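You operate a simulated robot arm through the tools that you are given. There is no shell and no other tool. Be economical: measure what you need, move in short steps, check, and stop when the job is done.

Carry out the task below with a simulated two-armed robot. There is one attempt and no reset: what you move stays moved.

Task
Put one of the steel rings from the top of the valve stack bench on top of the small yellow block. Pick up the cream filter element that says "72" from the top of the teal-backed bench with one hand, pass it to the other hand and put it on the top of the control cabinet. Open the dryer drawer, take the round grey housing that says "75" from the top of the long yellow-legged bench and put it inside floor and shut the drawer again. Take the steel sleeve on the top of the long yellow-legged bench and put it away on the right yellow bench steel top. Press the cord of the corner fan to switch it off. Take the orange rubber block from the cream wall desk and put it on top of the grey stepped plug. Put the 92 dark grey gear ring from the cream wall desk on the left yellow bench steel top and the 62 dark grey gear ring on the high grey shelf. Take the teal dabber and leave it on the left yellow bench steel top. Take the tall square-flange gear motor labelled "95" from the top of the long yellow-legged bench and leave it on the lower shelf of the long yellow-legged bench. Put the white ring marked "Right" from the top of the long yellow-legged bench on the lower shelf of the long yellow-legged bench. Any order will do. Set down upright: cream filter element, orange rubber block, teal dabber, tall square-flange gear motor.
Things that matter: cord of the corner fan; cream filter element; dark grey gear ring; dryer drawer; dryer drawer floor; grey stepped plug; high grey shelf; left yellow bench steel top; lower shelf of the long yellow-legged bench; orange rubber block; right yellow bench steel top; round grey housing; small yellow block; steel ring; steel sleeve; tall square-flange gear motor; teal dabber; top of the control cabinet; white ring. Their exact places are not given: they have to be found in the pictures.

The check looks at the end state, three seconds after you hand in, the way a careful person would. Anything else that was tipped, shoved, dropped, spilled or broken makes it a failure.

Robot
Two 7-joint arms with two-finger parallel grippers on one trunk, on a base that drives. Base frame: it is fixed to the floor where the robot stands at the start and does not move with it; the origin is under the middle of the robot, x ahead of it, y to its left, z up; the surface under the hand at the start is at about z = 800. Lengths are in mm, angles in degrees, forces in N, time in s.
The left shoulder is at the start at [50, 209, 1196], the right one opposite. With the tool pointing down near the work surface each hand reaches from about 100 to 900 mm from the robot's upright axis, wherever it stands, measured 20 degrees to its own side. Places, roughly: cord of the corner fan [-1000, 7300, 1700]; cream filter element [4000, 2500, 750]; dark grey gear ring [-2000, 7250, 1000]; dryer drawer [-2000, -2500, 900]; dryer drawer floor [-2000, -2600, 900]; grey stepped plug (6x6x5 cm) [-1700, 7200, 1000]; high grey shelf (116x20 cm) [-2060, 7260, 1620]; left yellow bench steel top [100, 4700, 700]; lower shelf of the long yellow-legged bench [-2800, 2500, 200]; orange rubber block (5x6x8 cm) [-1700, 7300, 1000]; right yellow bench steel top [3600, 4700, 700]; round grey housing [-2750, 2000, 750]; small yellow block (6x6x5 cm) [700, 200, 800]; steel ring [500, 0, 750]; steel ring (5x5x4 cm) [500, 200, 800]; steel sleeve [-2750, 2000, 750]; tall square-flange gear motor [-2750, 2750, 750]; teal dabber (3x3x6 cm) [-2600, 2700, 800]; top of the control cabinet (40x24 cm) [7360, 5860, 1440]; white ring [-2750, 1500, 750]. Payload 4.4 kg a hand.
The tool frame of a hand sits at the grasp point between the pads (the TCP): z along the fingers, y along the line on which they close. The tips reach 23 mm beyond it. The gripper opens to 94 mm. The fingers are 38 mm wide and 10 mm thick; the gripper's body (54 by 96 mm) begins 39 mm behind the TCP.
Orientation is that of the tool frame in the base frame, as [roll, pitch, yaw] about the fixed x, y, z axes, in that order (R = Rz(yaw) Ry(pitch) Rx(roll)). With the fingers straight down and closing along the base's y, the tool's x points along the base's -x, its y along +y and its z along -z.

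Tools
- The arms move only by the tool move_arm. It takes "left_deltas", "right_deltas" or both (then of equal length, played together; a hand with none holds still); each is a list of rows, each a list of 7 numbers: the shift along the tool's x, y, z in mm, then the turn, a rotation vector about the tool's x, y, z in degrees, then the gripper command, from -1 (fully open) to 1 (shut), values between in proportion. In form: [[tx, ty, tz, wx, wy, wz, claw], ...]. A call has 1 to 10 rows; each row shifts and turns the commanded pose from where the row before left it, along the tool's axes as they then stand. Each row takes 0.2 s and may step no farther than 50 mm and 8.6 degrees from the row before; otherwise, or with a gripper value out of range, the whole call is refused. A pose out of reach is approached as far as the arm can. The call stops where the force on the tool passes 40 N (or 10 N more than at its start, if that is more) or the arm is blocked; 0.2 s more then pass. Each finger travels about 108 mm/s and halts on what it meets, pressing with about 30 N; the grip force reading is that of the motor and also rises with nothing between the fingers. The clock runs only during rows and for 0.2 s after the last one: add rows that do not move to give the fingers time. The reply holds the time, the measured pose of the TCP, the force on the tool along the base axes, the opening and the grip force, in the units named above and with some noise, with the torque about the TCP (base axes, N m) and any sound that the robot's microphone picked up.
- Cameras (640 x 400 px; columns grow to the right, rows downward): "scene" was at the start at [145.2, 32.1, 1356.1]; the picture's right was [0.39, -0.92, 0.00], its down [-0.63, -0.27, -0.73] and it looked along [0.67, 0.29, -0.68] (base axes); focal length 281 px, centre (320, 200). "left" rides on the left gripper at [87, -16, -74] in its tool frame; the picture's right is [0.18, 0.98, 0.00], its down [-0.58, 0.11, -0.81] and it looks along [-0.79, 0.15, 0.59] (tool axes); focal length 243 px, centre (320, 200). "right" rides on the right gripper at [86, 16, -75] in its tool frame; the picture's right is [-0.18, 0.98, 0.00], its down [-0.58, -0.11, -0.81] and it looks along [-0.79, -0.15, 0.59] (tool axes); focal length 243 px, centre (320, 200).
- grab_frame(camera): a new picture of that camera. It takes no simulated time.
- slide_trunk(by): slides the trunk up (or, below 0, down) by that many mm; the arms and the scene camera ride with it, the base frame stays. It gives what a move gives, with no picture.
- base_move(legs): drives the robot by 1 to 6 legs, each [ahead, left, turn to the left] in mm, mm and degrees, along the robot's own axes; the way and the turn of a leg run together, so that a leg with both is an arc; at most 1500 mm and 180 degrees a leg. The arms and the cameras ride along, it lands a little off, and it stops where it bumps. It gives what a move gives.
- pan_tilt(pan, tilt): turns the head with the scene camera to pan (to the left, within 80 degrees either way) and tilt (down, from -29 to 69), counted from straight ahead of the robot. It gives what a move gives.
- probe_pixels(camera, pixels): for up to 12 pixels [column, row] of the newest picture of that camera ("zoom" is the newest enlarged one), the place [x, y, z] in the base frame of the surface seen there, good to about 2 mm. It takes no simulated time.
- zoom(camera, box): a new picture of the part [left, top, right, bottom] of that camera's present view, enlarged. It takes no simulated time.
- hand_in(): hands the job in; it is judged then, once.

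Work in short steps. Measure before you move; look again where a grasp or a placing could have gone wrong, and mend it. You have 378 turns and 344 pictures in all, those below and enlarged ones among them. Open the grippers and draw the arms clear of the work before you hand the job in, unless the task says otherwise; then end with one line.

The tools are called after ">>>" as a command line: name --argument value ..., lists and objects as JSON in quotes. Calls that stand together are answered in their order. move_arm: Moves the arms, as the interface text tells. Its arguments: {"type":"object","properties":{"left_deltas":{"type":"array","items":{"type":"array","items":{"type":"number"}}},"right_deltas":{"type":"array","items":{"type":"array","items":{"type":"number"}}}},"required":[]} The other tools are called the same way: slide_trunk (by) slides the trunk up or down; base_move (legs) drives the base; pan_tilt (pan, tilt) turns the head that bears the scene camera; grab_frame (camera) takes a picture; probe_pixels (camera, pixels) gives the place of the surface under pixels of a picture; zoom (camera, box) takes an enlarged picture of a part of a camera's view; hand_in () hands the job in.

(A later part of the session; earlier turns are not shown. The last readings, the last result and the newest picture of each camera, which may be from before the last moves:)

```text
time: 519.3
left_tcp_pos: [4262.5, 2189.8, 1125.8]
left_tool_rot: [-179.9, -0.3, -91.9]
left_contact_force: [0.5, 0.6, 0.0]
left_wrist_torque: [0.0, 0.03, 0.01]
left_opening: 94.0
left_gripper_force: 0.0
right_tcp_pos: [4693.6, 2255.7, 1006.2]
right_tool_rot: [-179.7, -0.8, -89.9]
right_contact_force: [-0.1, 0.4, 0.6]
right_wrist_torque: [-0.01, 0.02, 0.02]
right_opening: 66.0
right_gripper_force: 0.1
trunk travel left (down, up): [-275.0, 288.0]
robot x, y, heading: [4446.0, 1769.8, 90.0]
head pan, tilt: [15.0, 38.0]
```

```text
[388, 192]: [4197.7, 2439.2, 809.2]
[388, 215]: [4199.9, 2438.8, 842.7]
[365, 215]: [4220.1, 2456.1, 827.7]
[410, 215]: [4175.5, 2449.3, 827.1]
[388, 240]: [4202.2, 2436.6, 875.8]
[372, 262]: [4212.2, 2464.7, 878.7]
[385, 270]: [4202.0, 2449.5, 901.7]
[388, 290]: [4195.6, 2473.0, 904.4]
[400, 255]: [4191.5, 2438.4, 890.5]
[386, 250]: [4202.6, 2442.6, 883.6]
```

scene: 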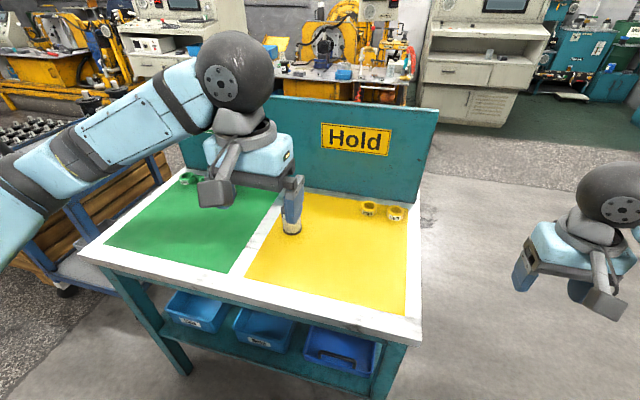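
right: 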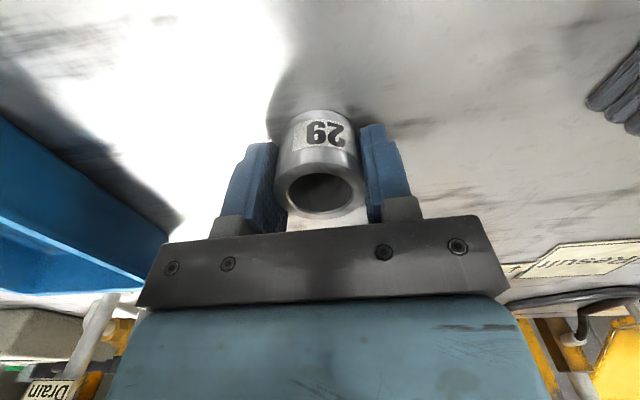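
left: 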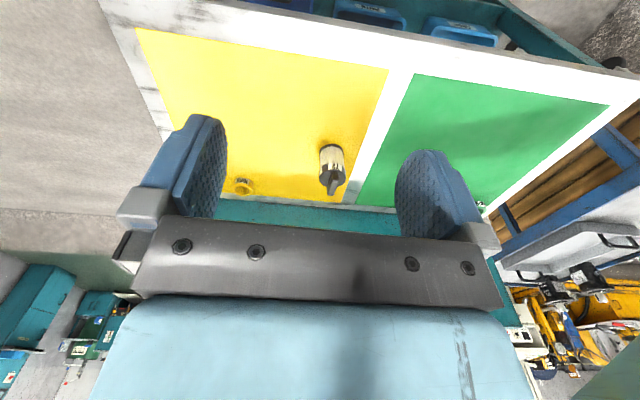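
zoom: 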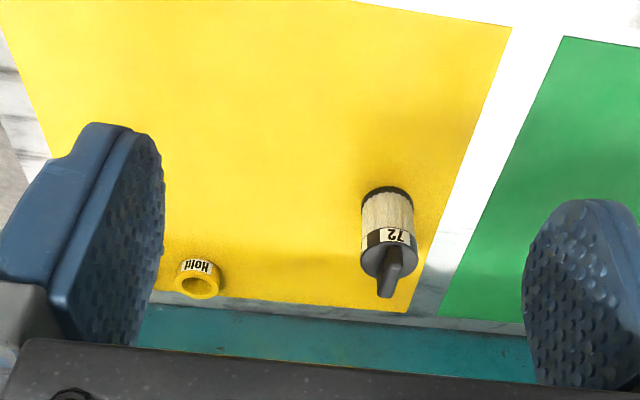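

Filter: centre ≈(4199,2461), Ø≈48, body top ≈880, fin to 905. Plan: left hand grips the top vertically with yaw 90°, then the right hand takes it from the side. I yaw the left tool now.

>>> base_move --legs '[[50, 0, 0]]'

>>> move_arm --left_deltas '[[0, 0, 0, 0, 0, 8.2, -0.6], [0, 0, 0, 0, 0, 8.2, -0.6], [0, 0, 0, 0, 0, 8.2, -0.6], [0, 0, 0, 0, 0, 8.2, -0.6], [0, 0, 0, 0, 0, 8.2, -0.6], [0, 0, 0, 0, 0, 8.2, -0.6], [0, 0, 0, 0, 0, 8.2, -0.6], [0, 0, 0, 0, 0, 8.2, -0.6], [0, 0, 0, 0, 0, 8.2, -0.6], [0, 0, 0, 0, 0, 8.2, -0.6]]'

>>> move_arm --left_deltas '[[0, 0, 0, 0, 0, 6, -0.6], [0, 40, 10, 0, 0, 0, -0.6], [0, 40, 10, 0, 0, 0, -0.6], [0, 40, 10, 0, 0, 0, -0.6], [20, 40, 20, 0, 0, 0, -0.6], [20, 40, 20, 0, 0, 0, -0.6], [23, 21, 20, 0, 0, 0, -0.6]]'

>>> grab_frame --camera "left"

```text
time: 520.2
left_tcp_pos: [4262.6, 2241.4, 1125.1]
left_tool_rot: [-179.9, -0.3, -91.9]
left_contact_force: [0.5, 0.1, -0.5]
left_wrist_torque: [-0.02, 0.0, -0.02]
left_opening: 93.7
left_gripper_force: 0.0
right_tcp_pos: [4692.0, 2306.4, 1005.4]
right_tool_rot: [-179.7, -0.9, -89.8]
right_contact_force: [0.7, 0.5, -1.2]
right_wrist_torque: [-0.01, 0.01, -0.01]
right_opening: 66.0
right_gripper_force: 0.0
trunk travel left (down, up): [-275.0, 288.0]
robot x, y, heading: [4443.8, 1814.6, 89.7]
head pan, tilt: [15.0, 38.0]
```

```text
time: 522.4
left_tcp_pos: [4262.8, 2239.3, 1126.2]
left_tool_rot: [-179.7, 0.0, -174.1]
left_contact_force: [0.5, 0.0, 0.2]
left_wrist_torque: [0.03, 0.0, -0.02]
left_opening: 75.2
left_gripper_force: 0.0
right_tcp_pos: [4692.2, 2305.2, 1007.4]
right_tool_rot: [-179.7, -0.8, -89.8]
right_contact_force: [-0.1, 0.2, 1.1]
right_wrist_torque: [0.0, -0.02, -0.02]
right_opening: 66.0
right_gripper_force: 0.1
trunk travel left (down, up): [-275.0, 288.0]
robot x, y, heading: [4447.2, 1821.4, 90.0]
head pan, tilt: [15.0, 38.0]
```

```text
time: 524.0
left_tcp_pos: [4197.5, 2462.1, 1032.4]
left_tool_rot: [-179.8, 0.1, -179.9]
left_contact_force: [1.4, 0.3, 0.9]
left_wrist_torque: [-0.02, 0.01, -0.01]
left_opening: 75.1
left_gripper_force: 0.0
right_tcp_pos: [4692.1, 2305.5, 1006.0]
right_tool_rot: [-179.6, -0.9, -89.7]
right_contact_force: [-1.1, 0.2, 0.2]
right_wrist_torque: [-0.02, -0.05, 0.03]
right_opening: 65.9
right_gripper_force: 0.1
trunk travel left (down, up): [-275.0, 288.0]
robot x, y, heading: [4445.8, 1814.0, 90.1]
head pan, tilt: [15.0, 38.0]
```

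```text
180 pictures are left
```

left: 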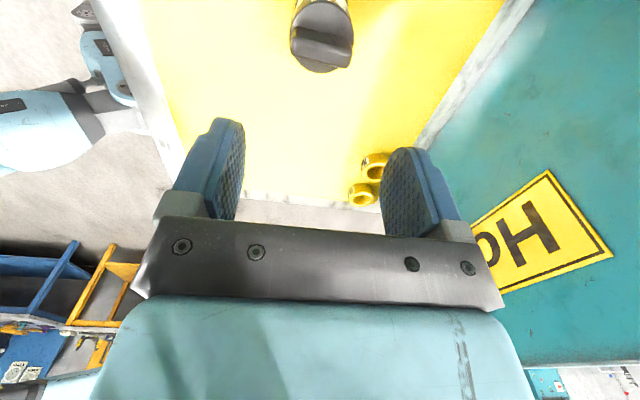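

>>> probe_pixels --camera "left" --pixels '[[294, 48], [351, 45], [322, 71], [320, 45], [322, 60], [300, 30], [345, 30]]'

```text
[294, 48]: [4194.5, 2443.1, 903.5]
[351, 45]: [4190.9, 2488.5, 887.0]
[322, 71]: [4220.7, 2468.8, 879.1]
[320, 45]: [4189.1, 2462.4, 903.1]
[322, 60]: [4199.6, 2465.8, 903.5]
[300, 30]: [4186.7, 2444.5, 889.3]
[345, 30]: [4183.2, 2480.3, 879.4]
```

Centred. Descend to z≈874, close on the cap, lift slightly.

>>> move_arm --left_deltas '[[0, 2, 40, 0, 0, 0, -0.6], [0, 0, 40, 0, 0, 0, -0.5], [0, 0, 40, 0, 0, 0, -0.4], [0, 0, 25, 0, 0, 0, -0.4], [0, 0, 13, 0, 0, 0, -0.4], [0, 0, 0, 0, 0, 0, 0.3], [0, 0, 0, 0, 0, 0, 1], [0, 0, 0, 0, 0, 0, 1], [0, 0, -5, 0, 0, 0, 1], [0, 0, -10, 0, 0, 0, 1]]'

>>> grab_frame --camera "left"

```text
time: 526.2
left_tcp_pos: [4199.0, 2462.2, 891.3]
left_tool_rot: [-179.7, 0.2, -180.0]
left_contact_force: [0.4, 0.2, -1.4]
left_wrist_torque: [-0.02, -0.01, -0.01]
left_opening: 53.4
left_gripper_force: 30.6
right_tcp_pos: [4692.5, 2304.8, 1006.5]
right_tool_rot: [-179.7, -0.8, -89.8]
right_contact_force: [0.4, -1.0, 0.0]
right_wrist_torque: [0.02, 0.02, 0.0]
right_opening: 65.9
right_gripper_force: 0.1
trunk travel left (down, up): [-275.0, 288.0]
robot x, y, heading: [4447.8, 1820.1, 90.1]
head pan, tilt: [15.0, 38.0]
```

```text
179 pictures are left
```

left: 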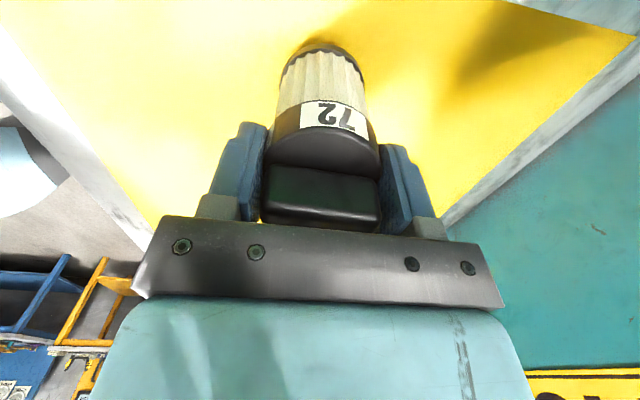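

Held (53 mm); base is 76 mm below the TCP. Lift and bring it in front of the robot, then back the base away from the bench.

>>> move_arm --left_deltas '[[0, 0, -25, 0, 0, 0, 1], [0, 0, -30, 0, 0, 0, 1], [0, 0, -30, 0, 0, 0, 1], [0, 0, -30, 0, 0, 0, 1], [0, 0, -30, 0, 0, 0, 1], [0, 0, -30, 0, 0, 0, 1], [0, -30, -20, 0, 0, 0, 1], [0, -35, 0, 0, 0, 0, 1], [0, -35, 0, 0, 0, 0, 1], [0, -35, 0, 0, 0, 0, 1]]'

>>> base_move --legs '[[-350, 0, 0]]'

>>> move_arm --right_deltas '[[0, 0, -10, 0, 0, 8.2, -0.3], [0, 0, -10, 0, 0, 8.2, -0.3], [0, 0, 0, 0, 0, 8.2, -0.3], [0, 0, 0, 0, 0, 8.2, -0.3], [0, 0, 0, 0, 0, 8.2, -0.3], [0, 0, 0, 0, 0, 8.2, -0.3], [0, 0, 0, 0, 0, 8.2, -0.3], [0, 0, 0, 0, 0, 8.2, -0.3], [0, 0, 0, 0, 0, 8.2, -0.3], [0, 0, 0, 0, 0, 8.2, -0.3]]'

```text
time: 528.4
left_tcp_pos: [4197.2, 2326.1, 1086.1]
left_tool_rot: [-179.8, 0.1, -179.9]
left_contact_force: [-0.2, 0.0, -1.4]
left_wrist_torque: [0.04, -0.02, -0.03]
left_opening: 53.2
left_gripper_force: 29.9
right_tcp_pos: [4691.9, 2304.3, 1007.1]
right_tool_rot: [-179.7, -0.8, -89.9]
right_contact_force: [0.0, -0.9, -0.1]
right_wrist_torque: [0.02, 0.02, 0.01]
right_opening: 65.8
right_gripper_force: 0.1
trunk travel left (down, up): [-275.0, 288.0]
robot x, y, heading: [4446.7, 1819.6, 90.2]
head pan, tilt: [15.0, 38.0]
```

```text
time: 530.7
left_tcp_pos: [4197.4, 1975.3, 1086.2]
left_tool_rot: [-179.8, 0.1, -179.7]
left_contact_force: [-1.0, 0.9, -0.8]
left_wrist_torque: [0.01, 0.0, -0.02]
left_opening: 53.3
left_gripper_force: 30.0
right_tcp_pos: [4691.6, 1954.5, 1006.5]
right_tool_rot: [-179.7, -0.9, -89.7]
right_contact_force: [0.5, 0.0, 0.6]
right_wrist_torque: [-0.01, 0.0, -0.02]
right_opening: 65.7
right_gripper_force: 0.0
trunk travel left (down, up): [-275.0, 288.0]
robot x, y, heading: [4448.1, 1467.6, 90.2]
head pan, tilt: [15.0, 38.0]
```

```text
time: 532.9
left_tcp_pos: [4198.4, 1975.0, 1086.2]
left_tool_rot: [-179.8, 0.1, -179.7]
left_contact_force: [-0.4, -0.1, -1.2]
left_wrist_torque: [-0.02, 0.0, 0.01]
left_opening: 53.5
left_gripper_force: 30.2
right_tcp_pos: [4692.3, 1954.0, 1025.1]
right_tool_rot: [-179.0, 0.2, -171.8]
right_contact_force: [0.7, 0.0, -0.1]
right_wrist_torque: [0.0, -0.04, 0.02]
right_opening: 61.1
right_gripper_force: 0.1
trunk travel left (down, up): [-275.0, 288.0]
robot x, y, heading: [4446.7, 1466.5, 90.2]
head pan, tilt: [15.0, 38.0]
```

The right yaw works. I add the last 8° and rotate wy +82° (fingers toward robot-left).

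>>> move_arm --right_deltas '[[0, 0, 0, 0, 0, 8.2, -0.3], [0, 0, 0, 0, 8.2, 0, -0.3], [0, 0, 0, 0, 8.2, 0, -0.3], [0, 0, 0, 0, 8.2, 0, -0.3], [0, 0, 0, 0, 8.2, 0, -0.3], [0, 0, 0, 0, 8.2, 0, -0.3], [0, 0, 0, 0, 8.2, 0, -0.3], [0, 0, 0, 0, 8.2, 0, -0.3], [0, 0, 0, 0, 8.2, 0, -0.3], [0, 0, 0, 0, 8.2, 0, -0.3]]'

>>> pan_tilt --pan -10 --tilt 30

>>> grab_frame --camera "scene"

```text
time: 535.1
left_tcp_pos: [4197.7, 1974.1, 1086.9]
left_tool_rot: [-179.7, 0.1, -179.7]
left_contact_force: [0.1, -0.7, -1.0]
left_wrist_torque: [-0.01, 0.0, -0.02]
left_opening: 53.3
left_gripper_force: 30.0
right_tcp_pos: [4690.3, 1956.2, 1025.8]
right_tool_rot: [-177.2, -73.6, 177.3]
right_contact_force: [0.0, -0.8, -0.1]
right_wrist_torque: [-0.03, 0.0, 0.01]
right_opening: 61.1
right_gripper_force: 0.0
trunk travel left (down, up): [-275.0, 288.0]
robot x, y, heading: [4445.3, 1466.3, 90.0]
head pan, tilt: [15.0, 38.0]
```

```text
time: 536.0
left_tcp_pos: [4197.2, 1975.4, 1085.9]
left_tool_rot: [-179.7, 0.1, -179.7]
left_contact_force: [-0.1, 0.3, -0.4]
left_wrist_torque: [0.01, -0.01, 0.02]
left_opening: 53.2
left_gripper_force: 30.0
right_tcp_pos: [4690.7, 1954.2, 1024.8]
right_tool_rot: [-177.0, -73.4, 177.2]
right_contact_force: [0.5, 0.4, 0.3]
right_wrist_torque: [-0.02, 0.02, 0.01]
right_opening: 61.3
right_gripper_force: 0.0
trunk travel left (down, up): [-275.0, 288.0]
robot x, y, heading: [4448.1, 1463.9, 90.3]
head pan, tilt: [-10.0, 30.0]
```

```text
178 pictures are left
```

scene: 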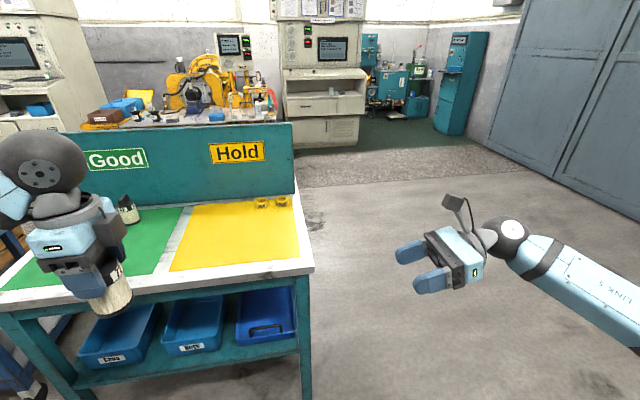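

The right tool now points left with camera up. I finish the rotation (16°) and bring the left hand with the filter inward 200 mm.

>>> move_arm --right_deltas '[[0, 0, 0, 0, 8.2, 0, -0.7], [0, 0, 0, 0, 8.0, 0, -0.7], [0, 0, 0, 0, 0, 0, -0.7], [0, 0, 0, 0, 0, 0, -0.7], [0, 0, 0, 0, 0, 0, -0.7], [0, 0, 0, 0, 0, 0, -0.7], [0, 0, 0, 0, 0, 0, -0.7], [0, 0, 0, 0, 0, 0, -0.7]]' --left_deltas '[[-20, 0, 0, 0, 0, 0, 1], [-25, 0, 0, 0, 0, 0, 1], [-25, 0, 0, 0, 0, 0, 1], [-25, 0, 0, 0, 0, 0, 1], [-25, 0, 0, 0, 0, 0, 1], [-25, 0, 0, 0, 0, 0, 1], [-25, 0, 0, 0, 0, 0, 1], [-25, 0, 0, 0, 0, 0, 1]]'

>>> grab_frame --camera "scene"

```text
time: 537.8
left_tcp_pos: [4394.3, 1977.4, 1085.0]
left_tool_rot: [-179.8, 0.0, -179.7]
left_contact_force: [-0.1, 0.3, -0.6]
left_wrist_torque: [-0.01, 0.01, 0.02]
left_opening: 53.4
left_gripper_force: 29.6
right_tcp_pos: [4691.5, 1955.1, 1026.3]
right_tool_rot: [-108.4, -89.1, 108.6]
right_contact_force: [0.7, 0.2, -1.1]
right_wrist_torque: [0.0, 0.01, -0.02]
right_opening: 80.0
right_gripper_force: 0.0
trunk travel left (down, up): [-275.0, 288.0]
robot x, y, heading: [4448.5, 1465.0, 90.3]
head pan, tilt: [-10.0, 30.0]
```

```text
177 pictures are left
```

scene: 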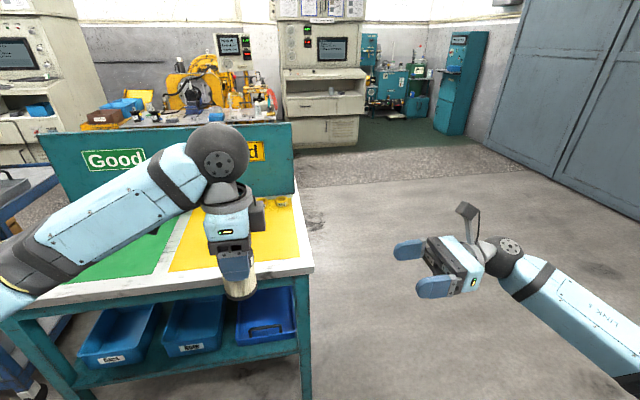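

>>> zoom --camera "scene" --box '[180, 120, 300, 310]'

>>> probe_pixels --camera "scene" --pixels '[[257, 212], [238, 285], [228, 290], [250, 290], [238, 265], [467, 212], [410, 248], [435, 290]]'

```text
2.11 times, centred on (240, 215) of scene
```

zoom: 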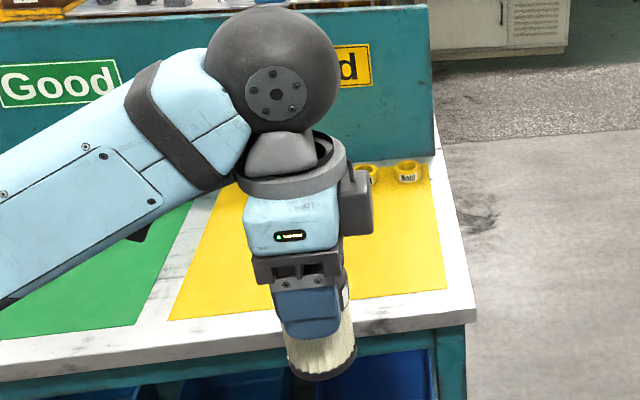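

```text
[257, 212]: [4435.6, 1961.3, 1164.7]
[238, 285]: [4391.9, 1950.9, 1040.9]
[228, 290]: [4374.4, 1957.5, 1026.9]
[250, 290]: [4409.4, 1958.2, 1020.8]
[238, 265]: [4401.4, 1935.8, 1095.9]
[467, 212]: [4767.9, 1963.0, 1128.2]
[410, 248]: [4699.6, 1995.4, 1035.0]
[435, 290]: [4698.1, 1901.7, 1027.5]
```

Bodies should clear. I move the right hand toward the filter: align (+22 y, +8 z) and advance 200 mm.

>>> move_arm --right_deltas '[[8, 22, 0, 0, 0, 0, -0.7], [0, 0, 40, 0, 0, 0, -0.7], [0, 0, 40, 0, 0, 0, -0.7], [0, 0, 40, 0, 0, 0, -0.7], [0, 0, 40, 0, 0, 0, -0.7], [0, 0, 30, 0, 0, 0, -0.7]]'

>>> grab_frame --camera "scene"

>>> grab_frame --camera "right"

```text
time: 539.2
left_tcp_pos: [4392.3, 1976.1, 1085.0]
left_tool_rot: [-179.7, 0.0, -179.8]
left_contact_force: [0.9, 0.8, -1.5]
left_wrist_torque: [0.01, 0.02, 0.01]
left_opening: 53.1
left_gripper_force: 29.5
right_tcp_pos: [4500.9, 1977.5, 1034.0]
right_tool_rot: [-113.9, -89.1, 114.0]
right_contact_force: [0.0, 0.1, 0.2]
right_wrist_torque: [0.05, 0.0, -0.02]
right_opening: 79.7
right_gripper_force: 0.2
trunk travel left (down, up): [-275.0, 288.0]
robot x, y, heading: [4448.8, 1470.3, 90.5]
head pan, tilt: [-10.0, 30.0]
```

```text
175 pictures are left
```

scene: 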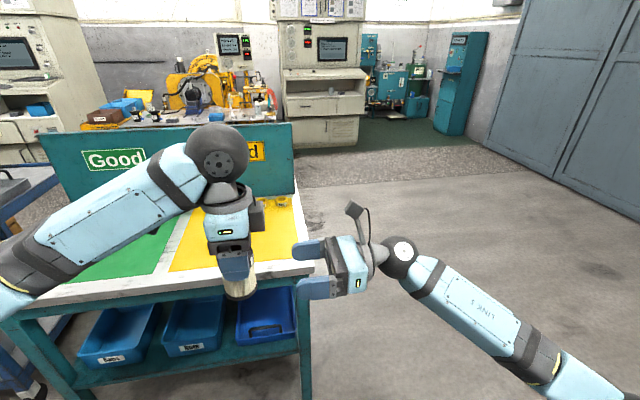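

```text
174 pictures are left
```

right: 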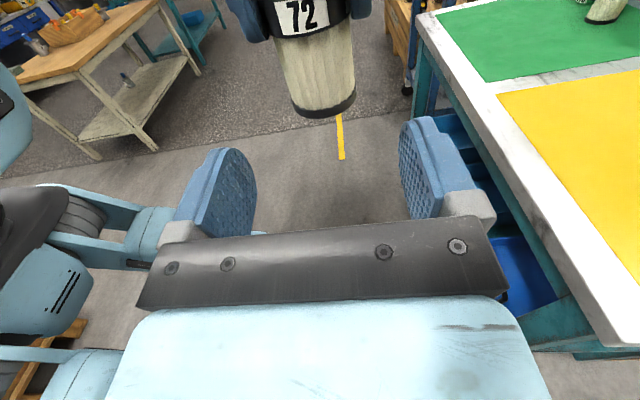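

>>> probe_pixels --camera "right" --pixels '[[290, 80], [350, 70], [320, 75], [325, 113], [318, 40], [262, 30], [350, 15]]'

```text
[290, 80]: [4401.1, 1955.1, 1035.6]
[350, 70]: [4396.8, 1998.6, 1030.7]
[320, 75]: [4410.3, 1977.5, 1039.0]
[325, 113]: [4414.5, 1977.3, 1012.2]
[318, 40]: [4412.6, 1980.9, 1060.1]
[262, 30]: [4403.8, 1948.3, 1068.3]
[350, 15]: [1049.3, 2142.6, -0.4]
```

Aligned (centre ≈(4388,1977), base 1010). Advance 100 mm and look.

>>> move_arm --right_deltas '[[0, 0, 25, 0, 0, 0, -0.7], [0, 0, 25, 0, 0, 0, -0.7], [0, 0, 25, 0, 0, 0, -0.7], [0, 0, 25, 0, 0, 0, -0.7], [0, 0, 0, 0, 0, 0, -0.7]]'

>>> zoom --camera "scene" --box '[170, 120, 370, 310]'

>>> grab_frame --camera "right"

```text
time: 540.4
left_tcp_pos: [4393.3, 1975.8, 1084.3]
left_tool_rot: [-179.7, 0.0, -179.7]
left_contact_force: [-0.5, 0.1, -1.7]
left_wrist_torque: [0.01, 0.0, 0.0]
left_opening: 53.2
left_gripper_force: 30.5
right_tcp_pos: [4400.8, 1976.0, 1032.4]
right_tool_rot: [-110.6, -89.1, 110.6]
right_contact_force: [0.2, 0.0, -0.3]
right_wrist_torque: [0.0, -0.02, 0.0]
right_opening: 79.7
right_gripper_force: 0.0
trunk travel left (down, up): [-275.0, 288.0]
robot x, y, heading: [4445.7, 1466.3, 90.1]
head pan, tilt: [-10.0, 30.0]
```

```text
2.11 times, centred on (270, 215) of scene
```

zoom: 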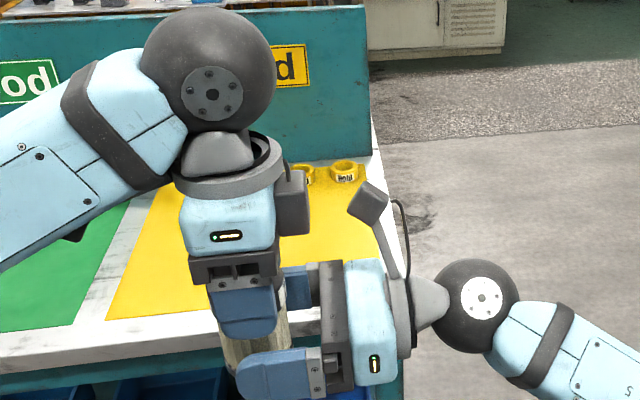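

```text
172 pictures are left
```

right: 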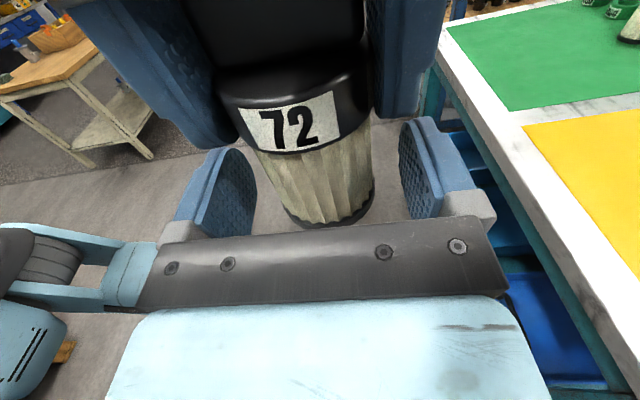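

The lower body is between the right fingers. Close the right gripper.

>>> move_arm --right_deltas '[[0, 0, 0, 0, 0, 0, 0.2], [0, 0, 0, 0, 0, 0, 1], [0, 0, 0, 0, 0, 0, 1], [0, 0, 0, 0, 0, 0, 1]]'

```text
time: 541.4
left_tcp_pos: [4392.7, 1976.8, 1084.1]
left_tool_rot: [-179.7, 0.1, -179.7]
left_contact_force: [2.0, 0.3, -0.4]
left_wrist_torque: [-0.57, -0.1, 0.01]
left_opening: 53.4
left_gripper_force: 30.2
right_tcp_pos: [4401.1, 1976.4, 1032.0]
right_tool_rot: [-111.8, -89.2, 112.0]
right_contact_force: [-2.3, 0.3, 0.1]
right_wrist_torque: [0.6, -0.03, 0.0]
right_opening: 53.4
right_gripper_force: 30.6
trunk travel left (down, up): [-275.0, 288.0]
robot x, y, heading: [4448.8, 1466.4, 90.5]
head pan, tilt: [-10.0, 30.0]
```

Both hold it (53.4 mm each). I open the left hand and raise it away.

>>> move_arm --left_deltas '[[0, 0, 0, 0, 0, 0, 0.0], [0, 0, 0, 0, 0, 0, -0.6], [0, 0, 0, 0, 0, 0, -0.6], [0, 0, -15, 0, 0, 0, -0.6], [0, 0, -30, 0, 0, 0, -0.6], [0, 0, -40, 0, 0, 0, -0.6], [30, 0, -30, 0, 0, 0, -0.6], [40, 0, -20, 0, 0, 0, -0.6], [40, 0, 0, 0, 0, 0, -0.6]]'

>>> grab_frame --camera "scene"

>>> grab_frame --camera "right"

```text
time: 543.4
left_tcp_pos: [4279.5, 1974.9, 1221.8]
left_tool_rot: [-179.7, 0.1, -179.7]
left_contact_force: [-0.3, -0.4, -0.3]
left_wrist_torque: [-0.02, 0.01, 0.04]
left_opening: 75.3
left_gripper_force: 0.0
right_tcp_pos: [4400.3, 1975.5, 1033.1]
right_tool_rot: [-117.0, -89.1, 117.1]
right_contact_force: [-0.6, 0.4, 1.0]
right_wrist_torque: [0.03, -0.03, 0.02]
right_opening: 53.1
right_gripper_force: 29.9
trunk travel left (down, up): [-275.0, 288.0]
robot x, y, heading: [4443.6, 1466.9, 90.0]
head pan, tilt: [-10.0, 30.0]
```

```text
171 pictures are left
```

scene: 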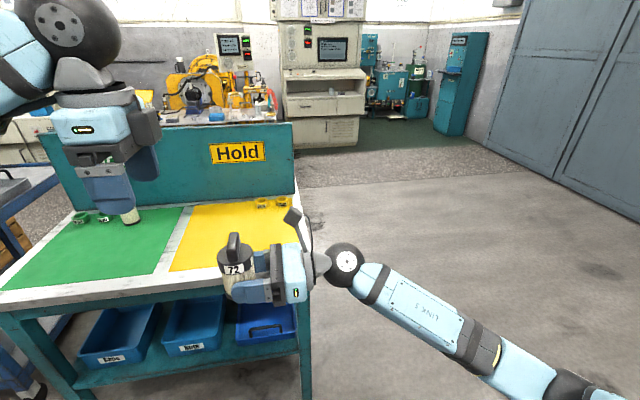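

```text
170 pictures are left
```

right: 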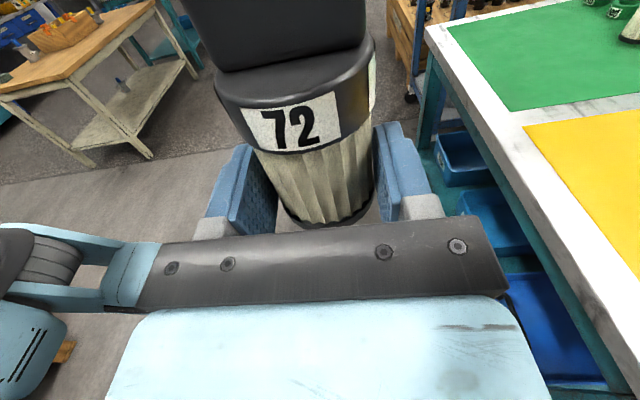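

Handover done: the right hand holds the filter upright. I restore the left yaw, and drive: ahead 280, right 1350, then ahead 2500.

>>> move_arm --left_deltas '[[0, 0, 0, 0, 0, -8.2, -0.6], [0, 0, 0, 0, 0, -8.2, -0.6], [0, 0, 0, 0, 0, -8.2, -0.6], [0, 0, 0, 0, 0, -8.2, -0.6], [0, 0, 0, 0, 0, -8.2, -0.6], [0, 0, 0, 0, 0, -8.2, -0.6], [0, 0, 0, 0, 0, -8.2, -0.6], [0, 0, 0, 0, 0, -8.2, -0.6], [0, 0, 0, 0, 0, -8.2, -0.6], [0, 0, 0, 0, 0, -8.2, -0.6]]'

>>> base_move --legs '[[270, 0, 0], [0, -1400, 0], [1300, 0, 0], [1300, 0, 0]]'

>>> pan_tilt --pan -25 --tilt 10

>>> grab_frame --camera "scene"

```text
time: 545.6
left_tcp_pos: [4282.8, 1977.7, 1222.3]
left_tool_rot: [-179.9, -0.3, -97.7]
left_contact_force: [0.9, -0.1, -0.5]
left_wrist_torque: [-0.01, 0.0, 0.01]
left_opening: 75.0
left_gripper_force: 0.1
right_tcp_pos: [4401.3, 1976.1, 1032.9]
right_tool_rot: [-111.5, -89.1, 111.6]
right_contact_force: [-0.5, -0.5, 0.1]
right_wrist_torque: [0.02, -0.01, -0.01]
right_opening: 53.0
right_gripper_force: 30.4
trunk travel left (down, up): [-275.0, 288.0]
robot x, y, heading: [4445.7, 1463.3, 90.4]
head pan, tilt: [-10.0, 30.0]
```

```text
time: 571.8
left_tcp_pos: [5588.4, 4848.5, 1221.3]
left_tool_rot: [-179.9, -0.3, -95.9]
left_contact_force: [-0.6, 0.5, 0.0]
left_wrist_torque: [0.01, 0.01, -0.02]
left_opening: 75.3
left_gripper_force: 0.0
right_tcp_pos: [5708.6, 4851.0, 1032.5]
right_tool_rot: [-111.2, -89.2, 113.1]
right_contact_force: [-0.5, -0.5, -0.7]
right_wrist_torque: [0.02, 0.0, 0.0]
right_opening: 53.3
right_gripper_force: 29.9
trunk travel left (down, up): [-275.0, 288.0]
robot x, y, heading: [5765.5, 4342.4, 91.9]
head pan, tilt: [-10.0, 30.0]
```

```text
time: 572.6
left_tcp_pos: [5588.7, 4848.2, 1221.2]
left_tool_rot: [-179.9, -0.2, -96.0]
left_contact_force: [0.1, 0.1, 0.0]
left_wrist_torque: [0.02, 0.0, -0.04]
left_opening: 75.1
left_gripper_force: 0.1
right_tcp_pos: [5708.7, 4851.2, 1034.0]
right_tool_rot: [-111.6, -89.0, 113.5]
right_contact_force: [0.1, -0.5, -1.7]
right_wrist_torque: [0.0, -0.03, 0.0]
right_opening: 53.3
right_gripper_force: 30.0
trunk travel left (down, up): [-275.0, 288.0]
robot x, y, heading: [5769.2, 4345.3, 91.8]
head pan, tilt: [-25.0, 10.0]
```

```text
169 pictures are left
```

scene: 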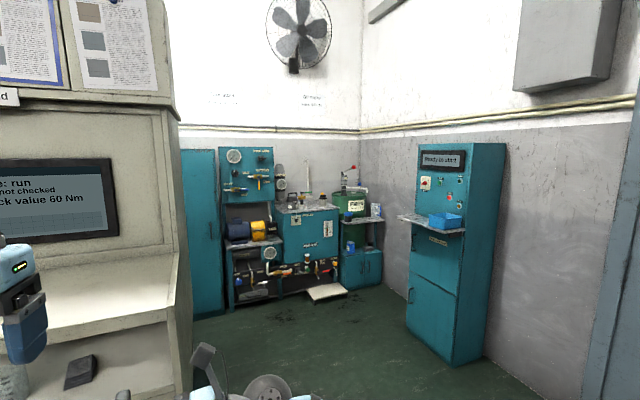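

>>> probe_pixels --camera "scene" --pixels '[[425, 150], [465, 148], [500, 147], [412, 320], [452, 358], [485, 350], [400, 218], [462, 230], [180, 300], [172, 380], [440, 170], [320, 295]]'

>>> zoom --camera "scene" --box '[380, 130, 540, 250]'

```text
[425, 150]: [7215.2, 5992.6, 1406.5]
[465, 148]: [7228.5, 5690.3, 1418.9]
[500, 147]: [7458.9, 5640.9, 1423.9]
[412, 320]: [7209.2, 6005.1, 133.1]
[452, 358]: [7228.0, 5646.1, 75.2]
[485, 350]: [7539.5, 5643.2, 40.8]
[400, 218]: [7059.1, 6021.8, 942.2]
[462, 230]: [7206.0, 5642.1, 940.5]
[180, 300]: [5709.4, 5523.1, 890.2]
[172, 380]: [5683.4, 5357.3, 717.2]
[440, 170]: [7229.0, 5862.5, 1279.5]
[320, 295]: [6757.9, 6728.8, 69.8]
```

```text
3.33 times, centred on (460, 190) of scene
```

zoom: 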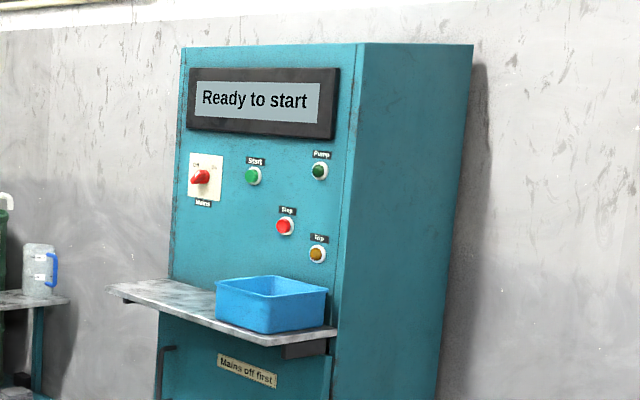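

Cabinet: front x≈7220, right side y=5642, depth to x≈7470, top ≈1440. I turn to face +x, drive to about (6650,5600), raising the trunk.

>>> base_move --legs '[[0, 0, -91.8], [880, 0, 0], [0, 1200, 0]]'

>>> slide_trunk --by 285

>>> pan_tilt --pan 5 --tilt 15

>>> grab_frame --camera "scene"

```text
time: 591.5
left_tcp_pos: [7129.0, 5732.0, 1221.9]
left_tool_rot: [-179.9, -0.3, 174.4]
left_contact_force: [-0.3, -0.3, -0.1]
left_wrist_torque: [0.01, 0.03, -0.02]
left_opening: 75.1
left_gripper_force: 0.1
right_tcp_pos: [7132.7, 5612.8, 1033.5]
right_tool_rot: [-111.5, -89.0, 23.8]
right_contact_force: [-0.1, 0.9, -1.7]
right_wrist_torque: [0.0, -0.04, 0.0]
right_opening: 52.9
right_gripper_force: 30.2
trunk travel left (down, up): [-275.0, 288.0]
robot x, y, heading: [6619.2, 5548.9, 2.2]
head pan, tilt: [-25.0, 10.0]
```

```text
time: 594.3
left_tcp_pos: [7129.3, 5731.4, 1506.9]
left_tool_rot: [-179.8, -0.4, 174.4]
left_contact_force: [0.9, 0.5, -0.1]
left_wrist_torque: [0.01, -0.01, 0.04]
left_opening: 75.1
left_gripper_force: 0.1
right_tcp_pos: [7133.5, 5612.1, 1317.2]
right_tool_rot: [-111.3, -89.2, 23.6]
right_contact_force: [-0.2, -0.7, -2.2]
right_wrist_torque: [0.0, 0.0, 0.0]
right_opening: 53.0
right_gripper_force: 30.0
trunk travel left (down, up): [-560.0, 3.0]
robot x, y, heading: [6622.9, 5549.9, 2.4]
head pan, tilt: [-25.0, 10.0]
```

```text
time: 595.3
left_tcp_pos: [7130.0, 5731.7, 1507.0]
left_tool_rot: [-179.9, -0.4, 174.4]
left_contact_force: [0.5, -0.2, -1.0]
left_wrist_torque: [-0.02, 0.0, 0.04]
left_opening: 75.3
left_gripper_force: 0.0
right_tcp_pos: [7133.1, 5612.9, 1318.7]
right_tool_rot: [-111.5, -89.1, 23.7]
right_contact_force: [0.1, -0.1, -1.3]
right_wrist_torque: [0.0, -0.02, 0.0]
right_opening: 53.2
right_gripper_force: 29.7
trunk travel left (down, up): [-560.0, 3.0]
robot x, y, heading: [6624.8, 5549.0, 2.2]
head pan, tilt: [5.0, 15.0]
```

```text
167 pictures are left
```

scene: 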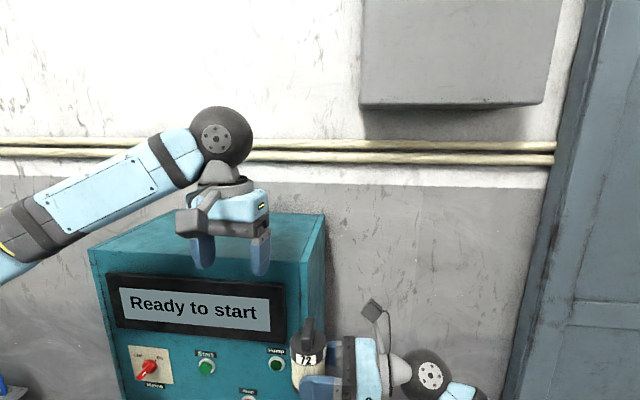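

The cabinet top is visible. I move the left hand out of the way and probe the top.

>>> move_arm --left_deltas '[[30, 35, 0, 0, 0, 0, -0.6], [35, 35, 0, 0, 0, 0, -0.6], [35, 35, 0, 0, 0, 0, -0.6], [35, 35, 0, 0, 0, 0, -0.6]]'

>>> grab_frame --camera "scene"

>>> probe_pixels --camera "scene" --pixels '[[295, 240], [315, 220], [308, 255], [280, 275], [322, 217], [250, 240], [200, 235], [120, 245], [306, 355], [300, 265]]'

```text
time: 596.3
left_tcp_pos: [7005.4, 5883.8, 1508.3]
left_tool_rot: [-179.9, -0.1, 174.3]
left_contact_force: [-0.4, 0.6, -0.4]
left_wrist_torque: [-0.04, -0.03, 0.02]
left_opening: 75.3
left_gripper_force: 0.0
right_tcp_pos: [7130.2, 5614.9, 1319.2]
right_tool_rot: [-123.6, -89.2, 35.8]
right_contact_force: [0.0, 0.4, -1.1]
right_wrist_torque: [-0.04, -0.03, -0.04]
right_opening: 53.1
right_gripper_force: 30.2
trunk travel left (down, up): [-560.0, 3.0]
robot x, y, heading: [6624.5, 5549.5, 2.7]
head pan, tilt: [5.0, 15.0]
```

```text
166 pictures are left
```

scene: 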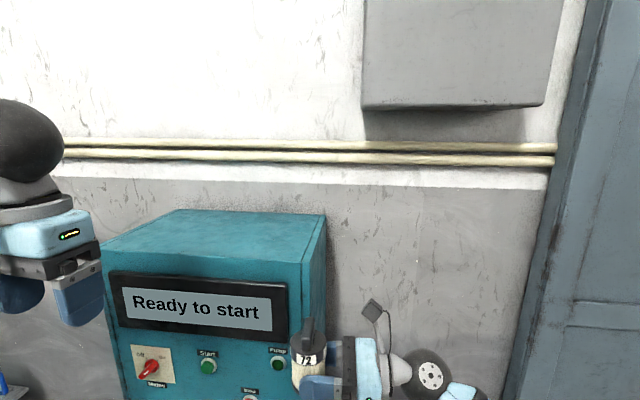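

```text
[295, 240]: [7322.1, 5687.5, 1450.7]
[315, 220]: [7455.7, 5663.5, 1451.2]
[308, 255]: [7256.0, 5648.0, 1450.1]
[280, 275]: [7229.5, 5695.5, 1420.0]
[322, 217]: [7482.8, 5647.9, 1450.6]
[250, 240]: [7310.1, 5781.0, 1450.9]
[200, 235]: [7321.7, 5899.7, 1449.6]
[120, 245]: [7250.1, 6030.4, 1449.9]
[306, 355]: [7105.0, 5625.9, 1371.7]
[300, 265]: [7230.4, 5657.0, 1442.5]
```

Top z=1450, edge y≈5645, front x≈7230. I raise the right hand 180 mm (tool x up), then square the heading.

>>> move_arm --right_deltas '[[25, 0, 0, 0, 0, 0, 1], [30, 0, 0, 0, 0, 0, 1], [30, 0, 0, 0, 0, 0, 1], [30, 0, 0, 0, 0, 0, 1], [30, 0, 0, 0, 0, 0, 1], [30, 0, 0, 0, 0, 0, 1], [15, 0, 0, 0, 0, 0, 1]]'

>>> base_move --legs '[[0, 0, -2.4]]'

>>> grab_frame --camera "scene"

```text
time: 597.9
left_tcp_pos: [7009.2, 5881.6, 1507.6]
left_tool_rot: [-179.8, -0.2, 174.5]
left_contact_force: [0.0, -0.3, 0.3]
left_wrist_torque: [0.02, -0.02, 0.02]
left_opening: 75.2
left_gripper_force: 0.1
right_tcp_pos: [7135.2, 5614.5, 1507.6]
right_tool_rot: [-111.6, -89.1, 23.9]
right_contact_force: [-0.3, -0.7, -1.9]
right_wrist_torque: [-0.05, 0.0, 0.01]
right_opening: 53.0
right_gripper_force: 29.8
trunk travel left (down, up): [-560.0, 3.0]
robot x, y, heading: [6625.3, 5551.8, 2.3]
head pan, tilt: [5.0, 15.0]
```

```text
time: 598.7
left_tcp_pos: [7021.1, 5867.7, 1506.1]
left_tool_rot: [-179.7, -0.2, 172.0]
left_contact_force: [0.1, 0.2, 0.0]
left_wrist_torque: [0.0, 0.02, -0.01]
left_opening: 75.2
left_gripper_force: 0.0
right_tcp_pos: [7136.2, 5595.3, 1508.6]
right_tool_rot: [-117.5, -89.1, 27.3]
right_contact_force: [-0.9, 1.2, -2.2]
right_wrist_torque: [-0.03, 0.01, 0.0]
right_opening: 53.1
right_gripper_force: 30.1
trunk travel left (down, up): [-560.0, 3.0]
robot x, y, heading: [6622.8, 5545.8, -0.0]
head pan, tilt: [5.0, 15.0]
```

```text
165 pictures are left
```

scene: 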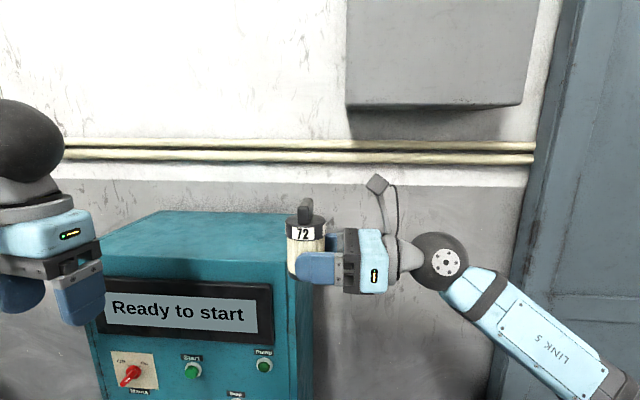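

I drive ahead 110 and left 76, then extend the arm ~100 mm over the top.

>>> base_move --legs '[[110, 76, 0]]'

>>> move_arm --right_deltas '[[0, 25, 0, 0, 0, 0, 1], [0, 25, 0, 0, 0, 0, 1], [0, 25, 0, 0, 0, 0, 1], [0, 20, 0, 0, 0, 0, 1]]'

>>> grab_frame --camera "scene"

>>> grab_frame --camera "right"

```text
time: 600.0
left_tcp_pos: [7130.1, 5940.3, 1508.4]
left_tool_rot: [-180.0, 0.0, 172.0]
left_contact_force: [0.2, -0.1, -0.2]
left_wrist_torque: [-0.01, 0.0, -0.02]
left_opening: 75.1
left_gripper_force: 0.1
right_tcp_pos: [7245.5, 5667.3, 1508.5]
right_tool_rot: [-109.3, -89.2, 19.1]
right_contact_force: [-0.4, -0.1, -1.6]
right_wrist_torque: [-0.02, -0.01, 0.0]
right_opening: 53.3
right_gripper_force: 30.7
trunk travel left (down, up): [-560.0, 3.0]
robot x, y, heading: [6735.3, 5624.5, 0.1]
head pan, tilt: [5.0, 15.0]
```

```text
time: 601.0
left_tcp_pos: [7133.2, 5941.6, 1505.8]
left_tool_rot: [-179.8, -0.2, 172.0]
left_contact_force: [0.5, 0.0, -0.5]
left_wrist_torque: [-0.01, 0.01, -0.01]
left_opening: 75.4
left_gripper_force: 0.0
right_tcp_pos: [7343.7, 5669.2, 1506.4]
right_tool_rot: [-111.8, -89.2, 21.8]
right_contact_force: [0.3, 0.2, -0.7]
right_wrist_torque: [-0.01, 0.02, 0.01]
right_opening: 53.3
right_gripper_force: 30.2
trunk travel left (down, up): [-560.0, 3.0]
robot x, y, heading: [6733.3, 5625.2, -0.3]
head pan, tilt: [5.0, 15.0]
```

```text
164 pictures are left
```

scene: 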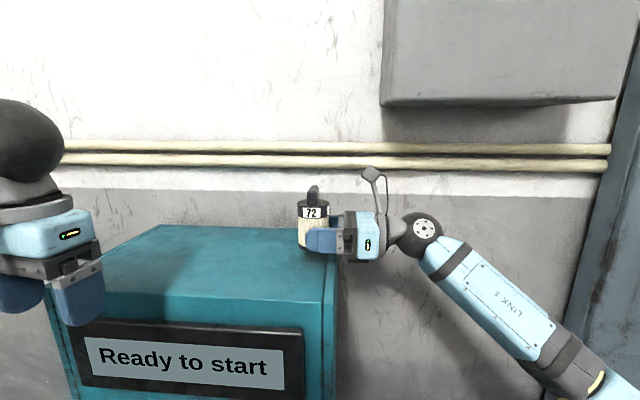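

```text
163 pictures are left
```

right: 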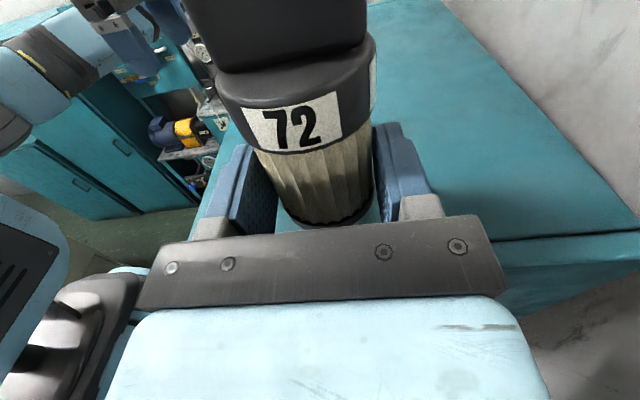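

Object centre ≈37 mm inside the edge. I go 7 mm deeper and lower (tool -x) toward contact at TCP z≈1474.

>>> move_arm --right_deltas '[[0, 0, 7, 0, 0, 0, 1], [-12, 0, 0, 0, 0, 0, 1], [-10, 0, 0, 0, 0, 0, 1], [-5, 0, 0, 0, 0, 0, 1], [0, 0, 0, 0, 0, 0, 1]]'

>>> zoom --camera "scene" --box '[250, 160, 450, 290]'

```text
time: 602.2
left_tcp_pos: [7131.9, 5941.6, 1507.5]
left_tool_rot: [-179.9, -0.2, 172.0]
left_contact_force: [-0.3, 1.1, -0.1]
left_wrist_torque: [-0.04, 0.03, 0.04]
left_opening: 75.2
left_gripper_force: 0.0
right_tcp_pos: [7341.5, 5673.5, 1479.2]
right_tool_rot: [-110.6, -89.0, 20.5]
right_contact_force: [0.0, -0.4, -0.7]
right_wrist_torque: [-0.01, 0.0, 0.0]
right_opening: 53.2
right_gripper_force: 30.0
trunk travel left (down, up): [-560.0, 3.0]
robot x, y, heading: [6731.5, 5624.9, -0.0]
head pan, tilt: [5.0, 15.0]
```

```text
3.08 times, centred on (350, 225) of scene
```

zoom: 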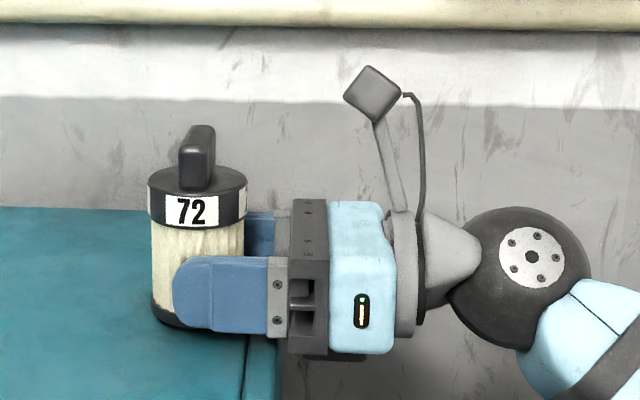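

>>> move_arm --right_deltas '[[-2, 0, 0, 0, 0, 0, 1], [-1.5, 0, 0, 0, 0, 0, 1], [-1, 0, 0, 0, 0, 0, 1], [0, 0, 0, 0, 0, 0, 1]]'

```text
time: 603.2
left_tcp_pos: [7132.3, 5940.9, 1506.9]
left_tool_rot: [-179.9, -0.2, 172.0]
left_contact_force: [-0.5, 0.4, 0.4]
left_wrist_torque: [0.04, 0.05, 0.02]
left_opening: 75.2
left_gripper_force: 0.0
right_tcp_pos: [7340.7, 5674.9, 1475.9]
right_tool_rot: [-111.3, -89.2, 21.1]
right_contact_force: [-0.4, 0.4, -1.1]
right_wrist_torque: [0.04, -0.01, -0.02]
right_opening: 53.3
right_gripper_force: 29.7
trunk travel left (down, up): [-560.0, 3.0]
robot x, y, heading: [6732.6, 5627.3, -0.2]
head pan, tilt: [5.0, 15.0]
```

>>> move_arm --right_deltas '[[-1, 0, 0, 0, 0, 0, 1], [-1, 0, 0, 0, 0, 0, 1], [-1, 0, 0, 0, 0, 0, 1], [0, 0, 0, 0, 0, 0, 1]]'

```text
time: 604.2
left_tcp_pos: [7132.2, 5941.5, 1508.2]
left_tool_rot: [-179.9, -0.2, 172.0]
left_contact_force: [0.2, 0.0, 1.0]
left_wrist_torque: [0.03, 0.04, -0.02]
left_opening: 75.0
left_gripper_force: 0.0
right_tcp_pos: [7342.5, 5675.2, 1475.7]
right_tool_rot: [-105.0, -89.3, 14.7]
right_contact_force: [8.0, 0.5, 19.7]
right_wrist_torque: [0.11, -0.6, -0.04]
right_opening: 53.1
right_gripper_force: 30.2
trunk travel left (down, up): [-560.0, 3.0]
robot x, y, heading: [6734.0, 5624.9, -0.3]
head pan, tilt: [5.0, 15.0]
```

Contact under the filter (torque says so). Relax 1 mm, open, and withdraw sideways along -tool z.

>>> move_arm --right_deltas '[[1, 0, 0, 0, 0, 0, 1], [0, 0, 0, 0, 0, 0, 0.1], [0, 0, 0, 0, 0, 0, -0.6], [0, 0, 0, 0, 0, 0, -0.6], [0, 0, -15, 0, 0, 0, -0.6], [0, 0, -30, 0, 0, 0, -0.6], [0, 0, -40, 0, 0, 0, -0.6], [0, 0, -40, 0, 0, 0, -0.6]]'

>>> grab_frame --camera "scene"

```text
time: 606.0
left_tcp_pos: [7132.1, 5940.0, 1507.9]
left_tool_rot: [179.9, -0.2, 172.0]
left_contact_force: [-0.2, 0.5, 0.0]
left_wrist_torque: [0.01, 0.02, -0.01]
left_opening: 75.0
left_gripper_force: 0.1
right_tcp_pos: [7340.0, 5547.3, 1474.1]
right_tool_rot: [-107.5, -89.0, 17.4]
right_contact_force: [-1.0, -1.1, 0.1]
right_wrist_torque: [-0.03, 0.02, 0.01]
right_opening: 75.3
right_gripper_force: 0.0
trunk travel left (down, up): [-560.0, 3.0]
robot x, y, heading: [6732.6, 5621.5, -0.2]
head pan, tilt: [5.0, 15.0]
```

```text
161 pictures are left
```

scene: 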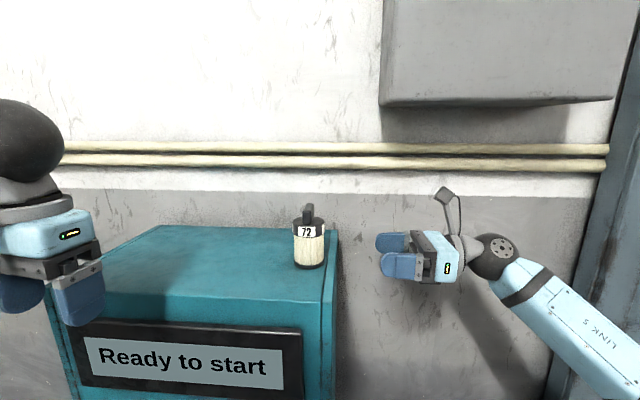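

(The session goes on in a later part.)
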